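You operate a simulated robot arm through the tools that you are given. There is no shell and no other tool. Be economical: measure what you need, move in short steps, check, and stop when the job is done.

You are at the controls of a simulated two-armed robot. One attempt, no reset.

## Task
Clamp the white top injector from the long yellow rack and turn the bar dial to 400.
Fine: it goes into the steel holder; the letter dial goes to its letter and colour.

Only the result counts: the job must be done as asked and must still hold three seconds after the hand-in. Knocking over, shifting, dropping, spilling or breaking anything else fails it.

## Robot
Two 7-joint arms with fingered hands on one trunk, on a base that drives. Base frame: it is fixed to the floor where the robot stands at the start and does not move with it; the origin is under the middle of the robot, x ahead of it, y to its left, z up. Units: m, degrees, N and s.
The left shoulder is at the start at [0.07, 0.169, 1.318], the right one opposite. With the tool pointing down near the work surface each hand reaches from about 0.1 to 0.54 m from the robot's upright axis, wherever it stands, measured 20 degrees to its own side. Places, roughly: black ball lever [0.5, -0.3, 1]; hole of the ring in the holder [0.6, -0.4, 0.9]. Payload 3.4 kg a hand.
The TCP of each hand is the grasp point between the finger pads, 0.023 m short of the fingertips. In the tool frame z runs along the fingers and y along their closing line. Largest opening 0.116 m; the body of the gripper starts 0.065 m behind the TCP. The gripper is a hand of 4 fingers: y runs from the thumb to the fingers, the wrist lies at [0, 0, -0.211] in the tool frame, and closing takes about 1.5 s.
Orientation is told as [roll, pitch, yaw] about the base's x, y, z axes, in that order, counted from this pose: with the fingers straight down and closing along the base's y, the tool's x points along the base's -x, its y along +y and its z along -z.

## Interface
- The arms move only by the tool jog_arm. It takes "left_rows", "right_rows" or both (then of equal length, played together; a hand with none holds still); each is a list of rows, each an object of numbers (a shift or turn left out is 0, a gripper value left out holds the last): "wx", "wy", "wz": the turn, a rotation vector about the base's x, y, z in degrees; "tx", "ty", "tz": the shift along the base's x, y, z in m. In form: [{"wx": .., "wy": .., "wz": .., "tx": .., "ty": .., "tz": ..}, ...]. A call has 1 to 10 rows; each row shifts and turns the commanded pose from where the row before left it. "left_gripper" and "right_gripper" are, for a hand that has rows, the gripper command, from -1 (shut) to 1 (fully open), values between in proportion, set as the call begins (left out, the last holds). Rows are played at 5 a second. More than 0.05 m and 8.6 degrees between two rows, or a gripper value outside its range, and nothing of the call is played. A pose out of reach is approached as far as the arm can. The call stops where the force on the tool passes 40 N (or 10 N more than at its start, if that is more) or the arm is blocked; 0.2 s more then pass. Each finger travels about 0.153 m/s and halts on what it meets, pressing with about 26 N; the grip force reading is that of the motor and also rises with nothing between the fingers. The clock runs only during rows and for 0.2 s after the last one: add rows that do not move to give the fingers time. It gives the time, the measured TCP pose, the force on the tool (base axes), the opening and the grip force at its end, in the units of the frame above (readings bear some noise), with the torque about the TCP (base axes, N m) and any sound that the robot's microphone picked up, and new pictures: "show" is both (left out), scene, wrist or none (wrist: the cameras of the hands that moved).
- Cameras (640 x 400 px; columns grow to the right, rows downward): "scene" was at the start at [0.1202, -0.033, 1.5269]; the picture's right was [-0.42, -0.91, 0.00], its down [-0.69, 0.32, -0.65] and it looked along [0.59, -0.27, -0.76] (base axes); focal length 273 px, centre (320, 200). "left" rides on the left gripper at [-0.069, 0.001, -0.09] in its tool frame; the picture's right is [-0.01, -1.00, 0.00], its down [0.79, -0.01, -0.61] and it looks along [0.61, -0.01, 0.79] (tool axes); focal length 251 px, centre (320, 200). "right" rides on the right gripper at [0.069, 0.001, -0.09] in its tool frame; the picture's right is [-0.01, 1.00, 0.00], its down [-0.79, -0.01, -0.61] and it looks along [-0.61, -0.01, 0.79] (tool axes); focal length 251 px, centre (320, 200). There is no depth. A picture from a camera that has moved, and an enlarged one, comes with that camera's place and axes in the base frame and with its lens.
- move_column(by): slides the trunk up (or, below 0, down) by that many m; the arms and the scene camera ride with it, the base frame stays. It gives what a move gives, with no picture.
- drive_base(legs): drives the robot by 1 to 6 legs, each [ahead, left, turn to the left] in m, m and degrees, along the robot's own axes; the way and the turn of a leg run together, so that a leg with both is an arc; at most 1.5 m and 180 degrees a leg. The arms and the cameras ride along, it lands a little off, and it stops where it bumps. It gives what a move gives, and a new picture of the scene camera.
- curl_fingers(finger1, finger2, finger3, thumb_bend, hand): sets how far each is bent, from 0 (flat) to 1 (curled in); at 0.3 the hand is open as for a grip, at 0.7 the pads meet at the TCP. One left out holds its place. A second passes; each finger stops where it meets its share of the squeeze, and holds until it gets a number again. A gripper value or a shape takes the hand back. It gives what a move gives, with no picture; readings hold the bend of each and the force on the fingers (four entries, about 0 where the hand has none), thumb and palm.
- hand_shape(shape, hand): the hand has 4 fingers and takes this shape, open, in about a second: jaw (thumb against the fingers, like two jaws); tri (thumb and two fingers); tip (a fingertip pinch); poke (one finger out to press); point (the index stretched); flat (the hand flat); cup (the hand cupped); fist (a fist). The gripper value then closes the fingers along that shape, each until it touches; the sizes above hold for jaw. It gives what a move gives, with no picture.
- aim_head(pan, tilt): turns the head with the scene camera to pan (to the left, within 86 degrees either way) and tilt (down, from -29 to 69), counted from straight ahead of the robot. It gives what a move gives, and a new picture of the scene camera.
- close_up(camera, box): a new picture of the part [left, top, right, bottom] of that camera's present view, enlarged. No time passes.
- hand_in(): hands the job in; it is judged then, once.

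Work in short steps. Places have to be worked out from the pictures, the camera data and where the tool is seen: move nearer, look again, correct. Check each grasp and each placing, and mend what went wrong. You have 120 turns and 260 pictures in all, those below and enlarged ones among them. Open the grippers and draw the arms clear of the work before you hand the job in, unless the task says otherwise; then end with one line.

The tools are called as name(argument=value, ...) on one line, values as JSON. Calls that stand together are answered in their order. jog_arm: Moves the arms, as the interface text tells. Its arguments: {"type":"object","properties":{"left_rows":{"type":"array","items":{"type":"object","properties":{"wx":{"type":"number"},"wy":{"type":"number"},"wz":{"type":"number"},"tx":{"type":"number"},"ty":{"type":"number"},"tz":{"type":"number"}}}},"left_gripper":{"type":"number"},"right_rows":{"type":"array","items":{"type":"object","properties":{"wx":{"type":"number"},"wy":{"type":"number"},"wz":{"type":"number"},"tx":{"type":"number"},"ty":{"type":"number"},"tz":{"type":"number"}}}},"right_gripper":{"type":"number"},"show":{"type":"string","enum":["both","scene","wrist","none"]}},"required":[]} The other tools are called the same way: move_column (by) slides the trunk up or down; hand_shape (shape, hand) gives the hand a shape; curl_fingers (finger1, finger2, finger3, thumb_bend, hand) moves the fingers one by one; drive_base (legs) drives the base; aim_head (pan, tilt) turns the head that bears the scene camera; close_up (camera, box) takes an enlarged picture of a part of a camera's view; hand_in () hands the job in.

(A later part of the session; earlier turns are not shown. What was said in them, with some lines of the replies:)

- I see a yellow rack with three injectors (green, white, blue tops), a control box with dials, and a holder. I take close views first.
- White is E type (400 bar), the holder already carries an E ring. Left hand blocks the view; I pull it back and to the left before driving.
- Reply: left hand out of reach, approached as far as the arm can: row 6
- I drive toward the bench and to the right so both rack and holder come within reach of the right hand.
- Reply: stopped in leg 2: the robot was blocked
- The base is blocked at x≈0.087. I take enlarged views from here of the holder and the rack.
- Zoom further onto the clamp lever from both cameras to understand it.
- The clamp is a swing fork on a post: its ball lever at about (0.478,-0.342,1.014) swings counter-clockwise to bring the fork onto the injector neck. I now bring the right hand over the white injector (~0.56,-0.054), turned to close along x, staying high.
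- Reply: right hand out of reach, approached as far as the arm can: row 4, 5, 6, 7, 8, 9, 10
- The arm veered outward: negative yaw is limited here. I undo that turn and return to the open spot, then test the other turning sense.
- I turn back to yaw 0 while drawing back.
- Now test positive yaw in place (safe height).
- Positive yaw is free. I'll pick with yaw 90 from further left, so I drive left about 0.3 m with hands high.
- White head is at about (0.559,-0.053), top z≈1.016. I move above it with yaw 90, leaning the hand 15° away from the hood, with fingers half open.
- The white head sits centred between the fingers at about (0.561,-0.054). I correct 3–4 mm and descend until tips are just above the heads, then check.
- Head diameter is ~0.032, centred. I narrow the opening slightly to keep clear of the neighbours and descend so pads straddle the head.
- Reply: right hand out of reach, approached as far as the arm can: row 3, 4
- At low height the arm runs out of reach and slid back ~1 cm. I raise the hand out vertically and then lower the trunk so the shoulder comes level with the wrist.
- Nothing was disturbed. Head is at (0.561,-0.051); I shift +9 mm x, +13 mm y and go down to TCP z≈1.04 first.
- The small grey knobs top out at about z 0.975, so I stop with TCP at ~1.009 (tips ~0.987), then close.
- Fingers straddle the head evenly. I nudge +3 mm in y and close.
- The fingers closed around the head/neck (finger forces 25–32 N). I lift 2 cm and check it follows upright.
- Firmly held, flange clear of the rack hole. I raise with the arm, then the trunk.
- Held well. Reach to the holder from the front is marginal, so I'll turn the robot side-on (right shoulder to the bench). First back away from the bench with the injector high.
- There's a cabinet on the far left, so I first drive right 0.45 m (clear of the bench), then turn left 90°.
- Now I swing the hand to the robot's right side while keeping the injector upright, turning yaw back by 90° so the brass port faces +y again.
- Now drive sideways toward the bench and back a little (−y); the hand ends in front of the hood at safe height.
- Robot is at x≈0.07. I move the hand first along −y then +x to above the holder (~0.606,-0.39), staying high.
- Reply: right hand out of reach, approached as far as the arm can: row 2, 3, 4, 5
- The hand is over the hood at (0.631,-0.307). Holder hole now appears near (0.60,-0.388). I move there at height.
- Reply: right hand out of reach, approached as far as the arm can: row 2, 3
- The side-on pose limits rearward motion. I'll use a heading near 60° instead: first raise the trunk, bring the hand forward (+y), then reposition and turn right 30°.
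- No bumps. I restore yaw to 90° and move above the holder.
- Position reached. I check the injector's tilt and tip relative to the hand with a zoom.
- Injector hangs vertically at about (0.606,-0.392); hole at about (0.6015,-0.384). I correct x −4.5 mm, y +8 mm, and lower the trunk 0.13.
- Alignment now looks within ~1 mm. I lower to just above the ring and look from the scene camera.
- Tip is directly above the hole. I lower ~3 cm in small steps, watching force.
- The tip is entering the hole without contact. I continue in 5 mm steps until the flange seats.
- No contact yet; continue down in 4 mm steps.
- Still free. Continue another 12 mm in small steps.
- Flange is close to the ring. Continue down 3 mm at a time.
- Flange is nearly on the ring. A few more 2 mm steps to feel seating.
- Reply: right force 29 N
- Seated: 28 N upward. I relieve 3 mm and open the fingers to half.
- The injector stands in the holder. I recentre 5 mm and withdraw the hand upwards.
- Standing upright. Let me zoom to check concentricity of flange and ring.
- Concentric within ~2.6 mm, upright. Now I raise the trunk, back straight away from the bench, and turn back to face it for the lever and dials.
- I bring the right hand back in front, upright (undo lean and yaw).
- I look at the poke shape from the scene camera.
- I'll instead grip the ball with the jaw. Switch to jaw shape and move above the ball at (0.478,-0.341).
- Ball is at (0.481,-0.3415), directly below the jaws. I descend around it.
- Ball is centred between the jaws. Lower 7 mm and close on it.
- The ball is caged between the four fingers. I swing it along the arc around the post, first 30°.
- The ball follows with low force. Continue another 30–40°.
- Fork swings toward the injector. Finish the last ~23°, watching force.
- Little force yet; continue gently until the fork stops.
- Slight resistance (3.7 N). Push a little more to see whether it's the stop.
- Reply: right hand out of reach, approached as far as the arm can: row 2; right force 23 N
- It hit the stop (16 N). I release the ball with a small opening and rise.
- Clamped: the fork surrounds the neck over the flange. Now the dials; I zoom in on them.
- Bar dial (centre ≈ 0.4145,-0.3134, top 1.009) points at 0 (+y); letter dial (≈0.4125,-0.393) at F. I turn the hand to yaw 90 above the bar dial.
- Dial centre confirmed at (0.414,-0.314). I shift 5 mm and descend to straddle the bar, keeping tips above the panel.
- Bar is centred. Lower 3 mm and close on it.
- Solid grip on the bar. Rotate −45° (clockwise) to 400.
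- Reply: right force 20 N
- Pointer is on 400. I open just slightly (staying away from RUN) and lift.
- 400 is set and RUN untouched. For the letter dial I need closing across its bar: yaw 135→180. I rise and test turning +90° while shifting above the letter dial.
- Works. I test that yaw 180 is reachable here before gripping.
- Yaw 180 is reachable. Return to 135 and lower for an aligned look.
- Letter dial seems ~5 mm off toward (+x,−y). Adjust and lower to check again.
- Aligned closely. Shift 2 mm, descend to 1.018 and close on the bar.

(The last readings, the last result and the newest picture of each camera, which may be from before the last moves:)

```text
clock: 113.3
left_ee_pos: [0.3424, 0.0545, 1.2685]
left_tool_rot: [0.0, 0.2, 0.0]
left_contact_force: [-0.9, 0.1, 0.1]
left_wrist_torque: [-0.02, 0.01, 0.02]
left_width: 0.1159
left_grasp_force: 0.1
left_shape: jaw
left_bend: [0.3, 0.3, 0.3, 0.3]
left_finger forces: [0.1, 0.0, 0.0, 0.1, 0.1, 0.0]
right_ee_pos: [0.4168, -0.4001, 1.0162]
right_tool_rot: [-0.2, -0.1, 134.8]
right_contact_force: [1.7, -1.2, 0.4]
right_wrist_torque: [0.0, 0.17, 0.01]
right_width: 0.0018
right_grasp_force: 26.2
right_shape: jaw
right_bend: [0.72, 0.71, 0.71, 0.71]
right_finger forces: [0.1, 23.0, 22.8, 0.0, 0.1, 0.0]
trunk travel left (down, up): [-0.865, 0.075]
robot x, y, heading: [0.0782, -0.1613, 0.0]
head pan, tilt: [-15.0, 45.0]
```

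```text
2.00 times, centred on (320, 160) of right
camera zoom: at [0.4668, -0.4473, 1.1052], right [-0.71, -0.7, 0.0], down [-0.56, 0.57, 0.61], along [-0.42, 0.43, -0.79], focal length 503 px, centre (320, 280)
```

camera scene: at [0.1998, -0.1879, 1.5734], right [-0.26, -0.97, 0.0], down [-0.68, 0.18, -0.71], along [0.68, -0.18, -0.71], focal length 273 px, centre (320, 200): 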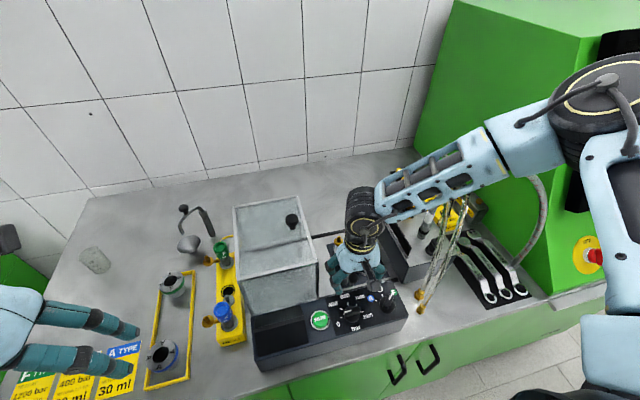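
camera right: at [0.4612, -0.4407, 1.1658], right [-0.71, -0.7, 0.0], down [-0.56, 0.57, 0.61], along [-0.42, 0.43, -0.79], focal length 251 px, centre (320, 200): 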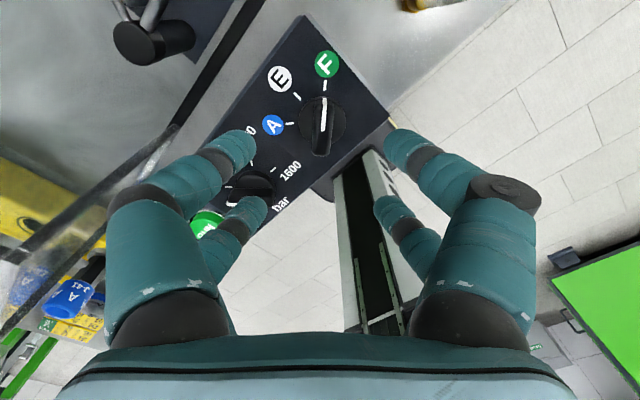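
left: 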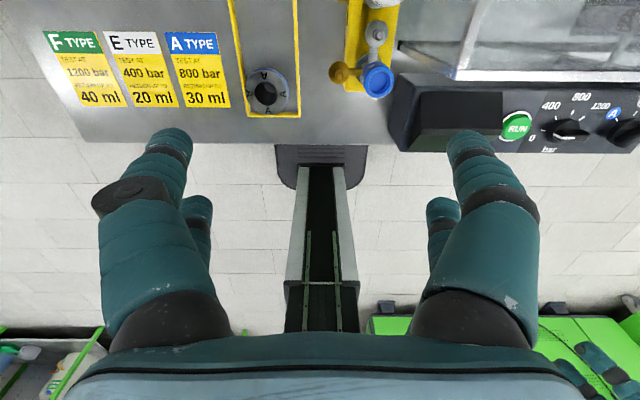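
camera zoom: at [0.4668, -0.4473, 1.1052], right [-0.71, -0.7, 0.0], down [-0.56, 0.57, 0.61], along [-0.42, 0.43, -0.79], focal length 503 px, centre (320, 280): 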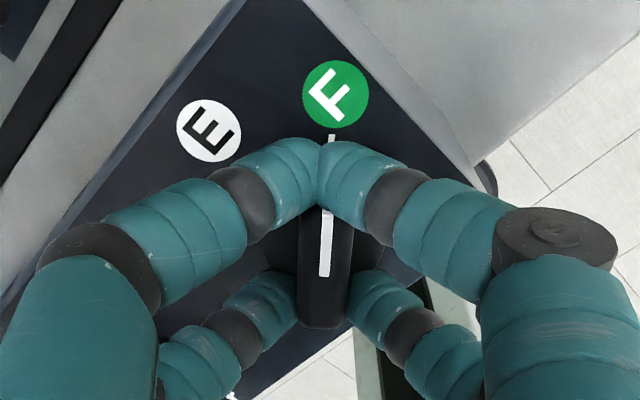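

The leading finger pair closed past the bar's end; I'm ~5 mm too far. Open, shift back, and close again.

jog_arm(right_rows=[{}, {}, {}], right_gripper=-0.2, show="none")

jog_arm(right_rows=[{"tx": -0.003, "ty": 0.003}, {"tx": -0.0025, "ty": 0.0025}, {}], show="none")

jog_arm(right_rows=[{}, {}, {}, {}, {}, {}], right_gripper=-1, show="none")

close_up(camera="right", box=[200, 60, 440, 260])

```text
clock: 114.1
left_ee_pos: [0.3422, 0.0548, 1.2683]
left_tool_rot: [-0.1, -0.1, 0.0]
left_contact_force: [-0.1, 0.1, -0.4]
left_wrist_torque: [0.02, -0.02, -0.02]
left_width: 0.116
left_grasp_force: 0.1
left_shape: jaw
left_bend: [0.3, 0.3, 0.3, 0.3]
left_finger forces: [0.0, 0.1, 0.0, 0.0, 0.0, 0.0]
right_ee_pos: [0.418, -0.4002, 1.0167]
right_tool_rot: [0.0, -0.2, 134.8]
right_contact_force: [-0.2, 0.5, 0.2]
right_wrist_torque: [-0.01, 0.04, 0.02]
right_width: 0.0457
right_grasp_force: 0.0
right_shape: jaw
right_bend: [0.73, 0.73, 0.73, 0.77]
right_finger forces: [0.0, 0.1, 0.0, 0.1, 0.1, 0.1]
trunk travel left (down, up): [-0.865, 0.075]
robot x, y, heading: [0.0712, -0.1676, -0.0]
head pan, tilt: [-15.0, 45.0]
```

```text
clock: 114.9
left_ee_pos: [0.3447, 0.0545, 1.2693]
left_tool_rot: [0.0, 0.1, 0.0]
left_contact_force: [0.2, -0.2, -0.6]
left_wrist_torque: [0.02, 0.0, 0.0]
left_width: 0.1159
left_grasp_force: 0.0
left_shape: jaw
left_bend: [0.3, 0.3, 0.3, 0.3]
left_finger forces: [0.0, 0.1, 0.0, 0.0, 0.1, 0.1]
right_ee_pos: [0.4113, -0.3936, 1.016]
right_tool_rot: [-0.1, -0.1, 134.9]
right_contact_force: [-0.3, -0.6, -0.5]
right_wrist_torque: [0.0, -0.01, -0.01]
right_width: 0.0459
right_grasp_force: 0.1
right_shape: jaw
right_bend: [0.73, 0.73, 0.73, 0.77]
right_finger forces: [0.0, 0.1, 0.0, 0.1, 0.0, 0.0]
trunk travel left (down, up): [-0.865, 0.075]
robot x, y, heading: [0.0728, -0.1664, 0.2]
head pan, tilt: [-15.0, 45.0]
```

```text
clock: 116.3
left_ee_pos: [0.3415, 0.0556, 1.2691]
left_tool_rot: [0.1, 0.0, 0.0]
left_contact_force: [-0.3, 0.1, 0.4]
left_wrist_torque: [-0.02, -0.01, -0.02]
left_width: 0.1158
left_grasp_force: 0.1
left_shape: jaw
left_bend: [0.3, 0.3, 0.3, 0.3]
left_finger forces: [0.1, 0.0, 0.1, 0.0, 0.1, 0.0]
right_ee_pos: [0.4109, -0.3932, 1.016]
right_tool_rot: [-0.1, -0.1, 134.9]
right_contact_force: [-7.6, 4.4, -12.0]
right_wrist_torque: [0.07, 0.04, 0.0]
right_width: 0.0043
right_grasp_force: 26.1
right_shape: jaw
right_bend: [0.72, 0.71, 0.73, 0.71]
right_finger forces: [22.5, 0.0, 22.3, 0.0, 25.1, 0.1]
trunk travel left (down, up): [-0.865, 0.075]
robot x, y, heading: [0.0729, -0.1678, 0.0]
head pan, tilt: [-15.0, 45.0]
```

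```text
2.00 times, centred on (320, 160) of right
camera zoom: at [0.4593, -0.4411, 1.1054], right [-0.71, -0.7, 0.0], down [-0.56, 0.57, 0.61], along [-0.42, 0.43, -0.79], focal length 503 px, centre (320, 280)
```

zoom: 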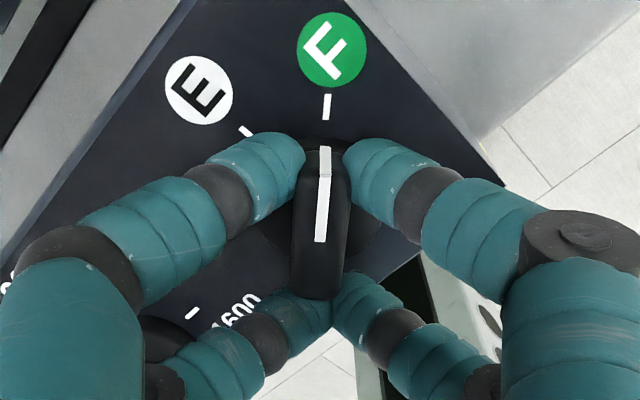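

Slightly too far back now; the midpoint is right. Adjust by 3 mm and close again.

jog_arm(right_rows=[{}, {}, {}], right_gripper=-0.2, show="none")

jog_arm(right_rows=[{"tx": 0.0025, "ty": -0.0025}, {}], show="none")

jog_arm(right_rows=[{}, {}, {}, {}, {}, {}], right_gripper=-1, show="none")

close_up(camera="right", box=[200, 60, 440, 260])

```text
clock: 117.1
left_ee_pos: [0.3426, 0.0548, 1.2693]
left_tool_rot: [0.0, 0.2, 0.1]
left_contact_force: [-0.7, 1.0, -0.3]
left_wrist_torque: [-0.01, -0.02, 0.0]
left_width: 0.1161
left_grasp_force: 0.1
left_shape: jaw
left_bend: [0.3, 0.3, 0.3, 0.3]
left_finger forces: [0.1, 0.0, 0.1, 0.1, 0.1, 0.0]
right_ee_pos: [0.4119, -0.3939, 1.0162]
right_tool_rot: [-0.1, 0.0, 134.8]
right_contact_force: [0.0, 0.1, -0.1]
right_wrist_torque: [-0.02, -0.01, 0.02]
right_width: 0.0459
right_grasp_force: 0.1
right_shape: jaw
right_bend: [0.73, 0.73, 0.73, 0.77]
right_finger forces: [0.1, 0.1, 0.0, 0.1, 0.1, 0.0]
trunk travel left (down, up): [-0.865, 0.075]
robot x, y, heading: [0.0716, -0.164, 0.3]
head pan, tilt: [-15.0, 45.0]
```

```text
clock: 117.7
left_ee_pos: [0.3428, 0.0552, 1.2689]
left_tool_rot: [0.0, 0.1, 0.0]
left_contact_force: [0.4, -0.2, -0.1]
left_wrist_torque: [0.01, 0.02, -0.01]
left_width: 0.1159
left_grasp_force: 0.0
left_shape: jaw
left_bend: [0.3, 0.3, 0.3, 0.3]
left_finger forces: [0.1, 0.0, 0.0, 0.0, 0.1, 0.0]
right_ee_pos: [0.4137, -0.3973, 1.0174]
right_tool_rot: [-0.1, -0.1, 134.9]
right_contact_force: [-0.4, -0.3, -0.6]
right_wrist_torque: [0.03, 0.02, -0.01]
right_width: 0.0459
right_grasp_force: 0.1
right_shape: jaw
right_bend: [0.73, 0.73, 0.73, 0.77]
right_finger forces: [0.1, 0.0, 0.1, 0.1, 0.0, 0.1]
trunk travel left (down, up): [-0.865, 0.075]
robot x, y, heading: [0.0745, -0.1672, -0.2]
head pan, tilt: [-15.0, 45.0]
```

```text
clock: 119.1
left_ee_pos: [0.3423, 0.0535, 1.2694]
left_tool_rot: [0.0, 0.1, 0.0]
left_contact_force: [0.0, -0.6, -0.4]
left_wrist_torque: [0.02, -0.01, 0.01]
left_width: 0.1158
left_grasp_force: 0.1
left_shape: jaw
left_bend: [0.3, 0.3, 0.3, 0.3]
left_finger forces: [0.0, 0.0, 0.0, 0.0, 0.1, 0.0]
right_ee_pos: [0.4142, -0.3972, 1.0163]
right_tool_rot: [-0.1, -0.1, 134.9]
right_contact_force: [-2.2, 1.4, -5.6]
right_wrist_torque: [0.04, 0.07, 0.08]
right_width: 0.0064
right_grasp_force: 26.0
right_shape: jaw
right_bend: [0.72, 0.71, 0.72, 0.72]
right_finger forces: [23.5, 23.2, 23.8, 0.1, 22.6, 0.1]
trunk travel left (down, up): [-0.865, 0.075]
robot x, y, heading: [0.0666, -0.1657, -0.0]
head pan, tilt: [-15.0, 45.0]
```

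```text
2.00 times, centred on (320, 160) of right
camera zoom: at [0.4624, -0.4442, 1.1055], right [-0.71, -0.7, 0.0], down [-0.56, 0.57, 0.61], along [-0.42, 0.43, -0.79], focal length 503 px, centre (320, 280)
```

zoom: 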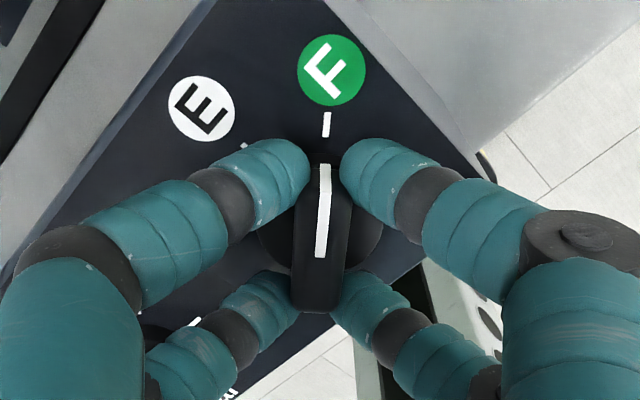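

All four fingers grip evenly. Rotate +45° (counter-clockwise) to E.

jog_arm(right_rows=[{"wz": 7.5}, {"wz": 7.5}, {"wz": 7.5}, {"wz": 7.5}, {"wz": 7.5}, {"wz": 7.5}, {}], show="wrist")

close_up(camera="right", box=[200, 60, 440, 260])

```text
clock: 120.7
left_ee_pos: [0.3423, 0.0542, 1.2688]
left_tool_rot: [0.0, 0.0, -0.1]
left_contact_force: [-0.8, 0.6, -0.1]
left_wrist_torque: [-0.01, 0.02, 0.01]
left_width: 0.1159
left_grasp_force: 0.0
left_shape: jaw
left_bend: [0.3, 0.3, 0.3, 0.3]
left_finger forces: [0.1, 0.0, 0.0, 0.0, 0.0, 0.0]
right_ee_pos: [0.4132, -0.3962, 1.0164]
right_tool_rot: [0.0, 0.0, -180.1]
right_contact_force: [-3.3, -1.0, -6.8]
right_wrist_torque: [-0.02, 0.07, 0.02]
right_width: 0.0065
right_grasp_force: 26.0
right_shape: jaw
right_bend: [0.72, 0.71, 0.72, 0.72]
right_finger forces: [25.0, 23.8, 24.9, 0.0, 22.7, 0.1]
trunk travel left (down, up): [-0.865, 0.075]
robot x, y, heading: [0.0719, -0.1675, 0.3]
head pan, tilt: [-15.0, 45.0]
camera right: at [0.4831, -0.3959, 1.1055], right [-0.01, -1.0, 0.0], down [-0.79, 0.01, 0.61], along [-0.61, 0.01, -0.79], focal length 251 px, centre (320, 200)
```

right: 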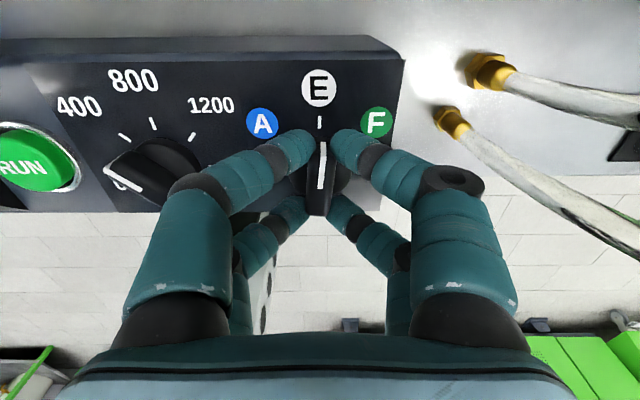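

```text
2.00 times, centred on (320, 160) of right
camera zoom: at [0.4831, -0.3959, 1.1055], right [-0.01, -1.0, 0.0], down [-0.79, 0.01, 0.61], along [-0.61, 0.01, -0.79], focal length 503 px, centre (320, 280)
```

zoom: 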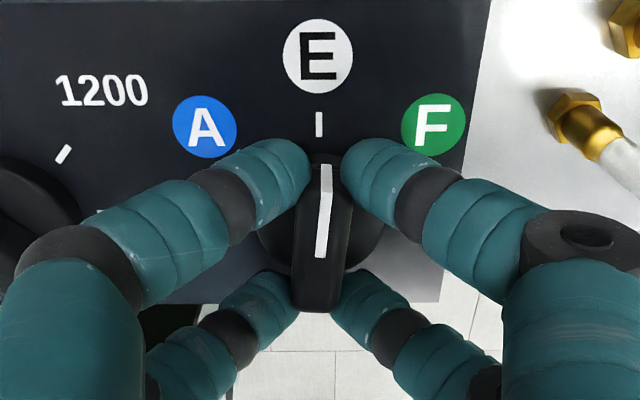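

On E but ~4° toward F. Rotate 4° more, then check.

jog_arm(right_rows=[{"wz": 4.5}, {}], show="none")

jog_arm(right_rows=[{}, {}, {}], right_gripper=-0.4, show="none")

jog_arm(right_rows=[{"tz": 0.01}, {"tz": 0.02}, {"tz": 0.03}, {"tz": 0.03}, {"tz": 0.03}, {}], show="wrist")

close_up(camera="right", box=[180, 20, 420, 180])

close_up(camera="scene", box=[310, 270, 410, 340])

```text
clock: 121.3
left_ee_pos: [0.3425, 0.0541, 1.2696]
left_tool_rot: [0.0, -0.1, 0.0]
left_contact_force: [-0.4, 0.1, -0.1]
left_wrist_torque: [0.02, 0.0, -0.02]
left_width: 0.1159
left_grasp_force: 0.1
left_shape: jaw
left_bend: [0.3, 0.3, 0.3, 0.3]
left_finger forces: [0.0, 0.0, 0.1, 0.1, 0.0, 0.1]
right_ee_pos: [0.4128, -0.3976, 1.0163]
right_tool_rot: [-0.1, 0.0, -175.4]
right_contact_force: [-2.0, -2.1, -3.1]
right_wrist_torque: [-0.06, 0.06, 0.04]
right_width: 0.0066
right_grasp_force: 25.8
right_shape: jaw
right_bend: [0.72, 0.71, 0.72, 0.72]
right_finger forces: [25.3, 23.9, 25.1, 0.0, 23.2, 0.0]
trunk travel left (down, up): [-0.865, 0.075]
robot x, y, heading: [0.073, -0.1648, 0.2]
head pan, tilt: [-15.0, 45.0]
```

```text
clock: 122.1
left_ee_pos: [0.3427, 0.0551, 1.2689]
left_tool_rot: [-0.1, 0.0, -0.1]
left_contact_force: [0.4, -0.6, 0.5]
left_wrist_torque: [0.0, 0.02, 0.01]
left_width: 0.1158
left_grasp_force: 0.1
left_shape: jaw
left_bend: [0.3, 0.3, 0.3, 0.3]
left_finger forces: [0.0, 0.0, 0.0, 0.0, 0.0, 0.0]
right_ee_pos: [0.4138, -0.3971, 1.017]
right_tool_rot: [-0.2, 0.0, -175.6]
right_contact_force: [0.4, -0.5, 1.0]
right_wrist_torque: [0.01, -0.02, 0.0]
right_width: 0.0347
right_grasp_force: 0.0
right_shape: jaw
right_bend: [0.73, 0.73, 0.73, 0.77]
right_finger forces: [0.0, 0.0, 0.0, 0.0, 0.0, 0.0]
trunk travel left (down, up): [-0.865, 0.075]
robot x, y, heading: [0.069, -0.1654, -0.1]
head pan, tilt: [-15.0, 45.0]
```

```text
clock: 123.5
left_ee_pos: [0.3428, 0.0551, 1.2686]
left_tool_rot: [0.0, 0.1, 0.0]
left_contact_force: [-0.7, 0.0, -0.4]
left_wrist_torque: [-0.02, -0.03, 0.01]
left_width: 0.1161
left_grasp_force: 0.0
left_shape: jaw
left_bend: [0.3, 0.3, 0.3, 0.3]
left_finger forces: [0.0, 0.0, 0.1, 0.0, 0.0, 0.0]
right_ee_pos: [0.4156, -0.3978, 1.1365]
right_tool_rot: [0.0, -0.1, -175.6]
right_contact_force: [0.3, -0.5, 0.2]
right_wrist_torque: [0.04, 0.0, 0.01]
right_width: 0.0346
right_grasp_force: 0.1
right_shape: jaw
right_bend: [0.73, 0.73, 0.73, 0.77]
right_finger forces: [0.0, 0.0, 0.0, 0.0, 0.0, 0.1]
trunk travel left (down, up): [-0.865, 0.075]
robot x, y, heading: [0.0732, -0.165, 0.3]
head pan, tilt: [-15.0, 45.0]
camera right: at [0.4846, -0.3901, 1.2262], right [0.07, -1.0, 0.0], down [-0.79, -0.06, 0.61], along [-0.61, -0.04, -0.79], focal length 251 px, centre (320, 200)
```

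right: 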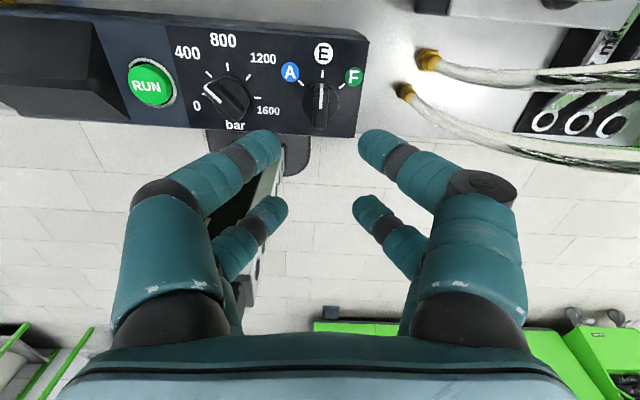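

```text
2.50 times, centred on (300, 100) of right
camera zoom: at [0.4846, -0.3901, 1.2262], right [0.07, -1.0, 0.0], down [-0.79, -0.06, 0.61], along [-0.61, -0.04, -0.79], focal length 629 px, centre (370, 450)
```

zoom: 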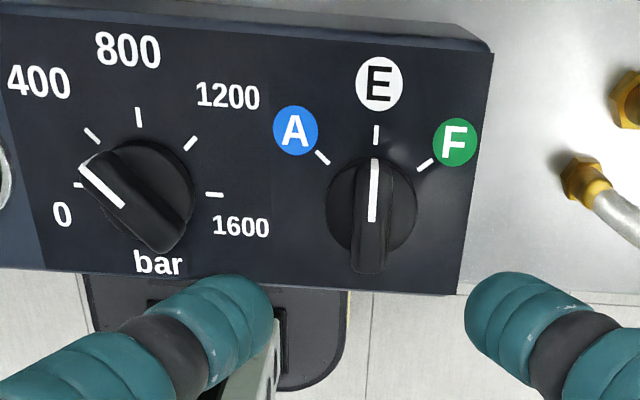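

```text
5.71 times, centred on (360, 305) of scene
camera zoom: at [0.2001, -0.188, 1.5734], right [-0.26, -0.97, 0.0], down [-0.68, 0.18, -0.71], along [0.68, -0.18, -0.71], focal length 1560 px, centre (91, -400)
```

zoom: 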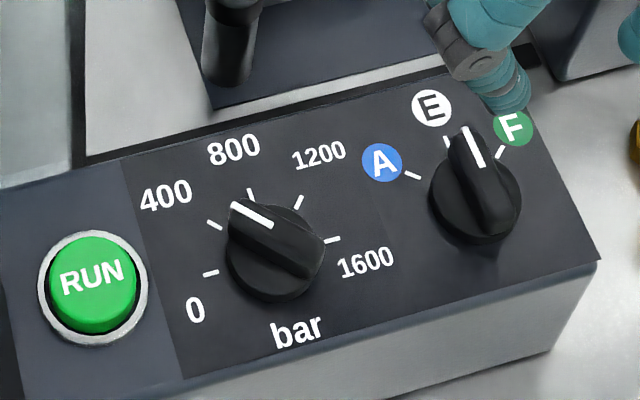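

Both dials are exact: 400 and E. I raise the hand, open it, and back the robot off, then check the whole scene.

jog_arm(right_rows=[{"tz": 0.03}, {"tz": 0.03}, {"tz": 0.03}, {}, {}], right_gripper=1, show="none")

drive_base(legs=[[-0.3, 0, 0]])

close_up(camera="scene", box=[120, 120, 340, 280])

```text
clock: 124.7
left_ee_pos: [0.3433, 0.0544, 1.2689]
left_tool_rot: [0.0, 0.1, -0.1]
left_contact_force: [0.4, 0.3, -0.7]
left_wrist_torque: [0.0, 0.02, 0.01]
left_width: 0.1157
left_grasp_force: 0.1
left_shape: jaw
left_bend: [0.3, 0.3, 0.3, 0.3]
left_finger forces: [0.0, 0.0, 0.0, 0.0, 0.0, 0.0]
right_ee_pos: [0.4135, -0.3983, 1.2277]
right_tool_rot: [-0.2, -0.1, -175.7]
right_contact_force: [-0.1, 0.4, 0.7]
right_wrist_torque: [-0.04, -0.03, 0.01]
right_width: 0.116
right_grasp_force: 0.0
right_shape: jaw
right_bend: [0.3, 0.3, 0.3, 0.3]
right_finger forces: [0.1, 0.0, 0.1, 0.0, 0.0, 0.0]
trunk travel left (down, up): [-0.865, 0.075]
robot x, y, heading: [0.0687, -0.1686, 0.2]
head pan, tilt: [-15.0, 45.0]
```

```text
clock: 126.7
left_ee_pos: [0.0434, 0.0553, 1.2683]
left_tool_rot: [0.0, 0.2, 0.3]
left_contact_force: [0.0, -0.7, 0.2]
left_wrist_torque: [-0.06, 0.03, -0.01]
left_width: 0.1157
left_grasp_force: 0.1
left_shape: jaw
left_bend: [0.3, 0.3, 0.3, 0.3]
left_finger forces: [0.0, 0.0, 0.1, 0.0, 0.1, 0.1]
right_ee_pos: [0.1165, -0.3957, 1.2258]
right_tool_rot: [-0.1, -0.2, -175.2]
right_contact_force: [0.0, -0.4, -0.1]
right_wrist_torque: [0.0, -0.01, 0.02]
right_width: 0.116
right_grasp_force: 0.1
right_shape: jaw
right_bend: [0.3, 0.3, 0.3, 0.3]
right_finger forces: [0.0, 0.0, 0.0, 0.0, 0.1, 0.0]
trunk travel left (down, up): [-0.865, 0.075]
robot x, y, heading: [-0.2296, -0.1642, 0.2]
head pan, tilt: [-15.0, 45.0]
camera scene: at [-0.0981, -0.188, 1.5731], right [-0.25, -0.97, 0.0], down [-0.69, 0.18, -0.71], along [0.68, -0.18, -0.71], focal length 273 px, centre (320, 200)
```

scene: 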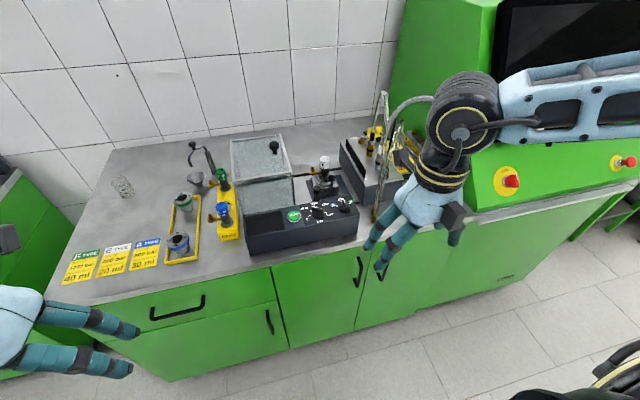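

```text
2.50 times, centred on (230, 200) of scene
camera zoom: at [-0.0981, -0.188, 1.5731], right [-0.25, -0.97, 0.0], down [-0.69, 0.18, -0.71], along [0.68, -0.18, -0.71], focal length 683 px, centre (545, 200)
```

zoom: 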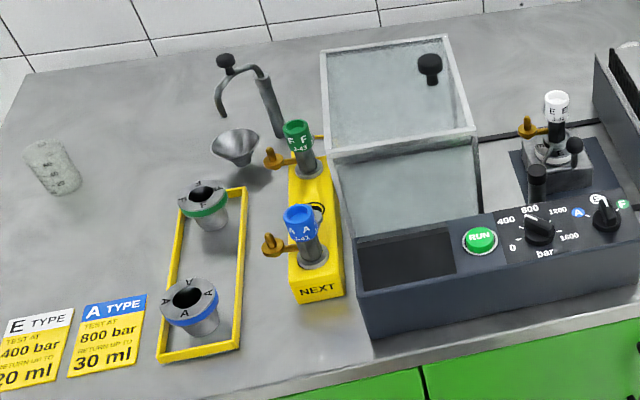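

Everything else stands as before; the injector is clamped upright. One last close look at the clamp before handing in.

close_up(camera="scene", box=[295, 145, 365, 225])

```text
5.00 times, centred on (330, 185) of scene
camera zoom: at [-0.0981, -0.188, 1.5731], right [-0.25, -0.97, 0.0], down [-0.69, 0.18, -0.71], along [0.68, -0.18, -0.71], focal length 1365 px, centre (270, 275)
```

zoom: 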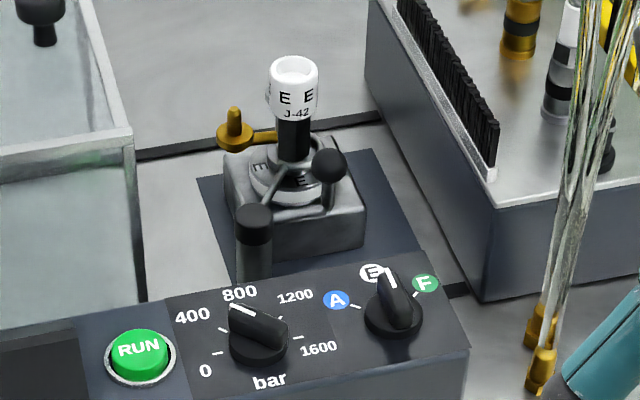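

The injector is seated and clamped, the bar dial is on 400 and the letter dial on E. I hand the job in.

hand_in()

```text
The job is handed in.
```

The white-top E injector from the long yellow rack is clamped upright in the steel holder, about 2.6 mm off the ring's centre. The bar dial is on 400, the letter dial is on E (white), and nothing else looked disturbed in the last pictures before I handed it in.
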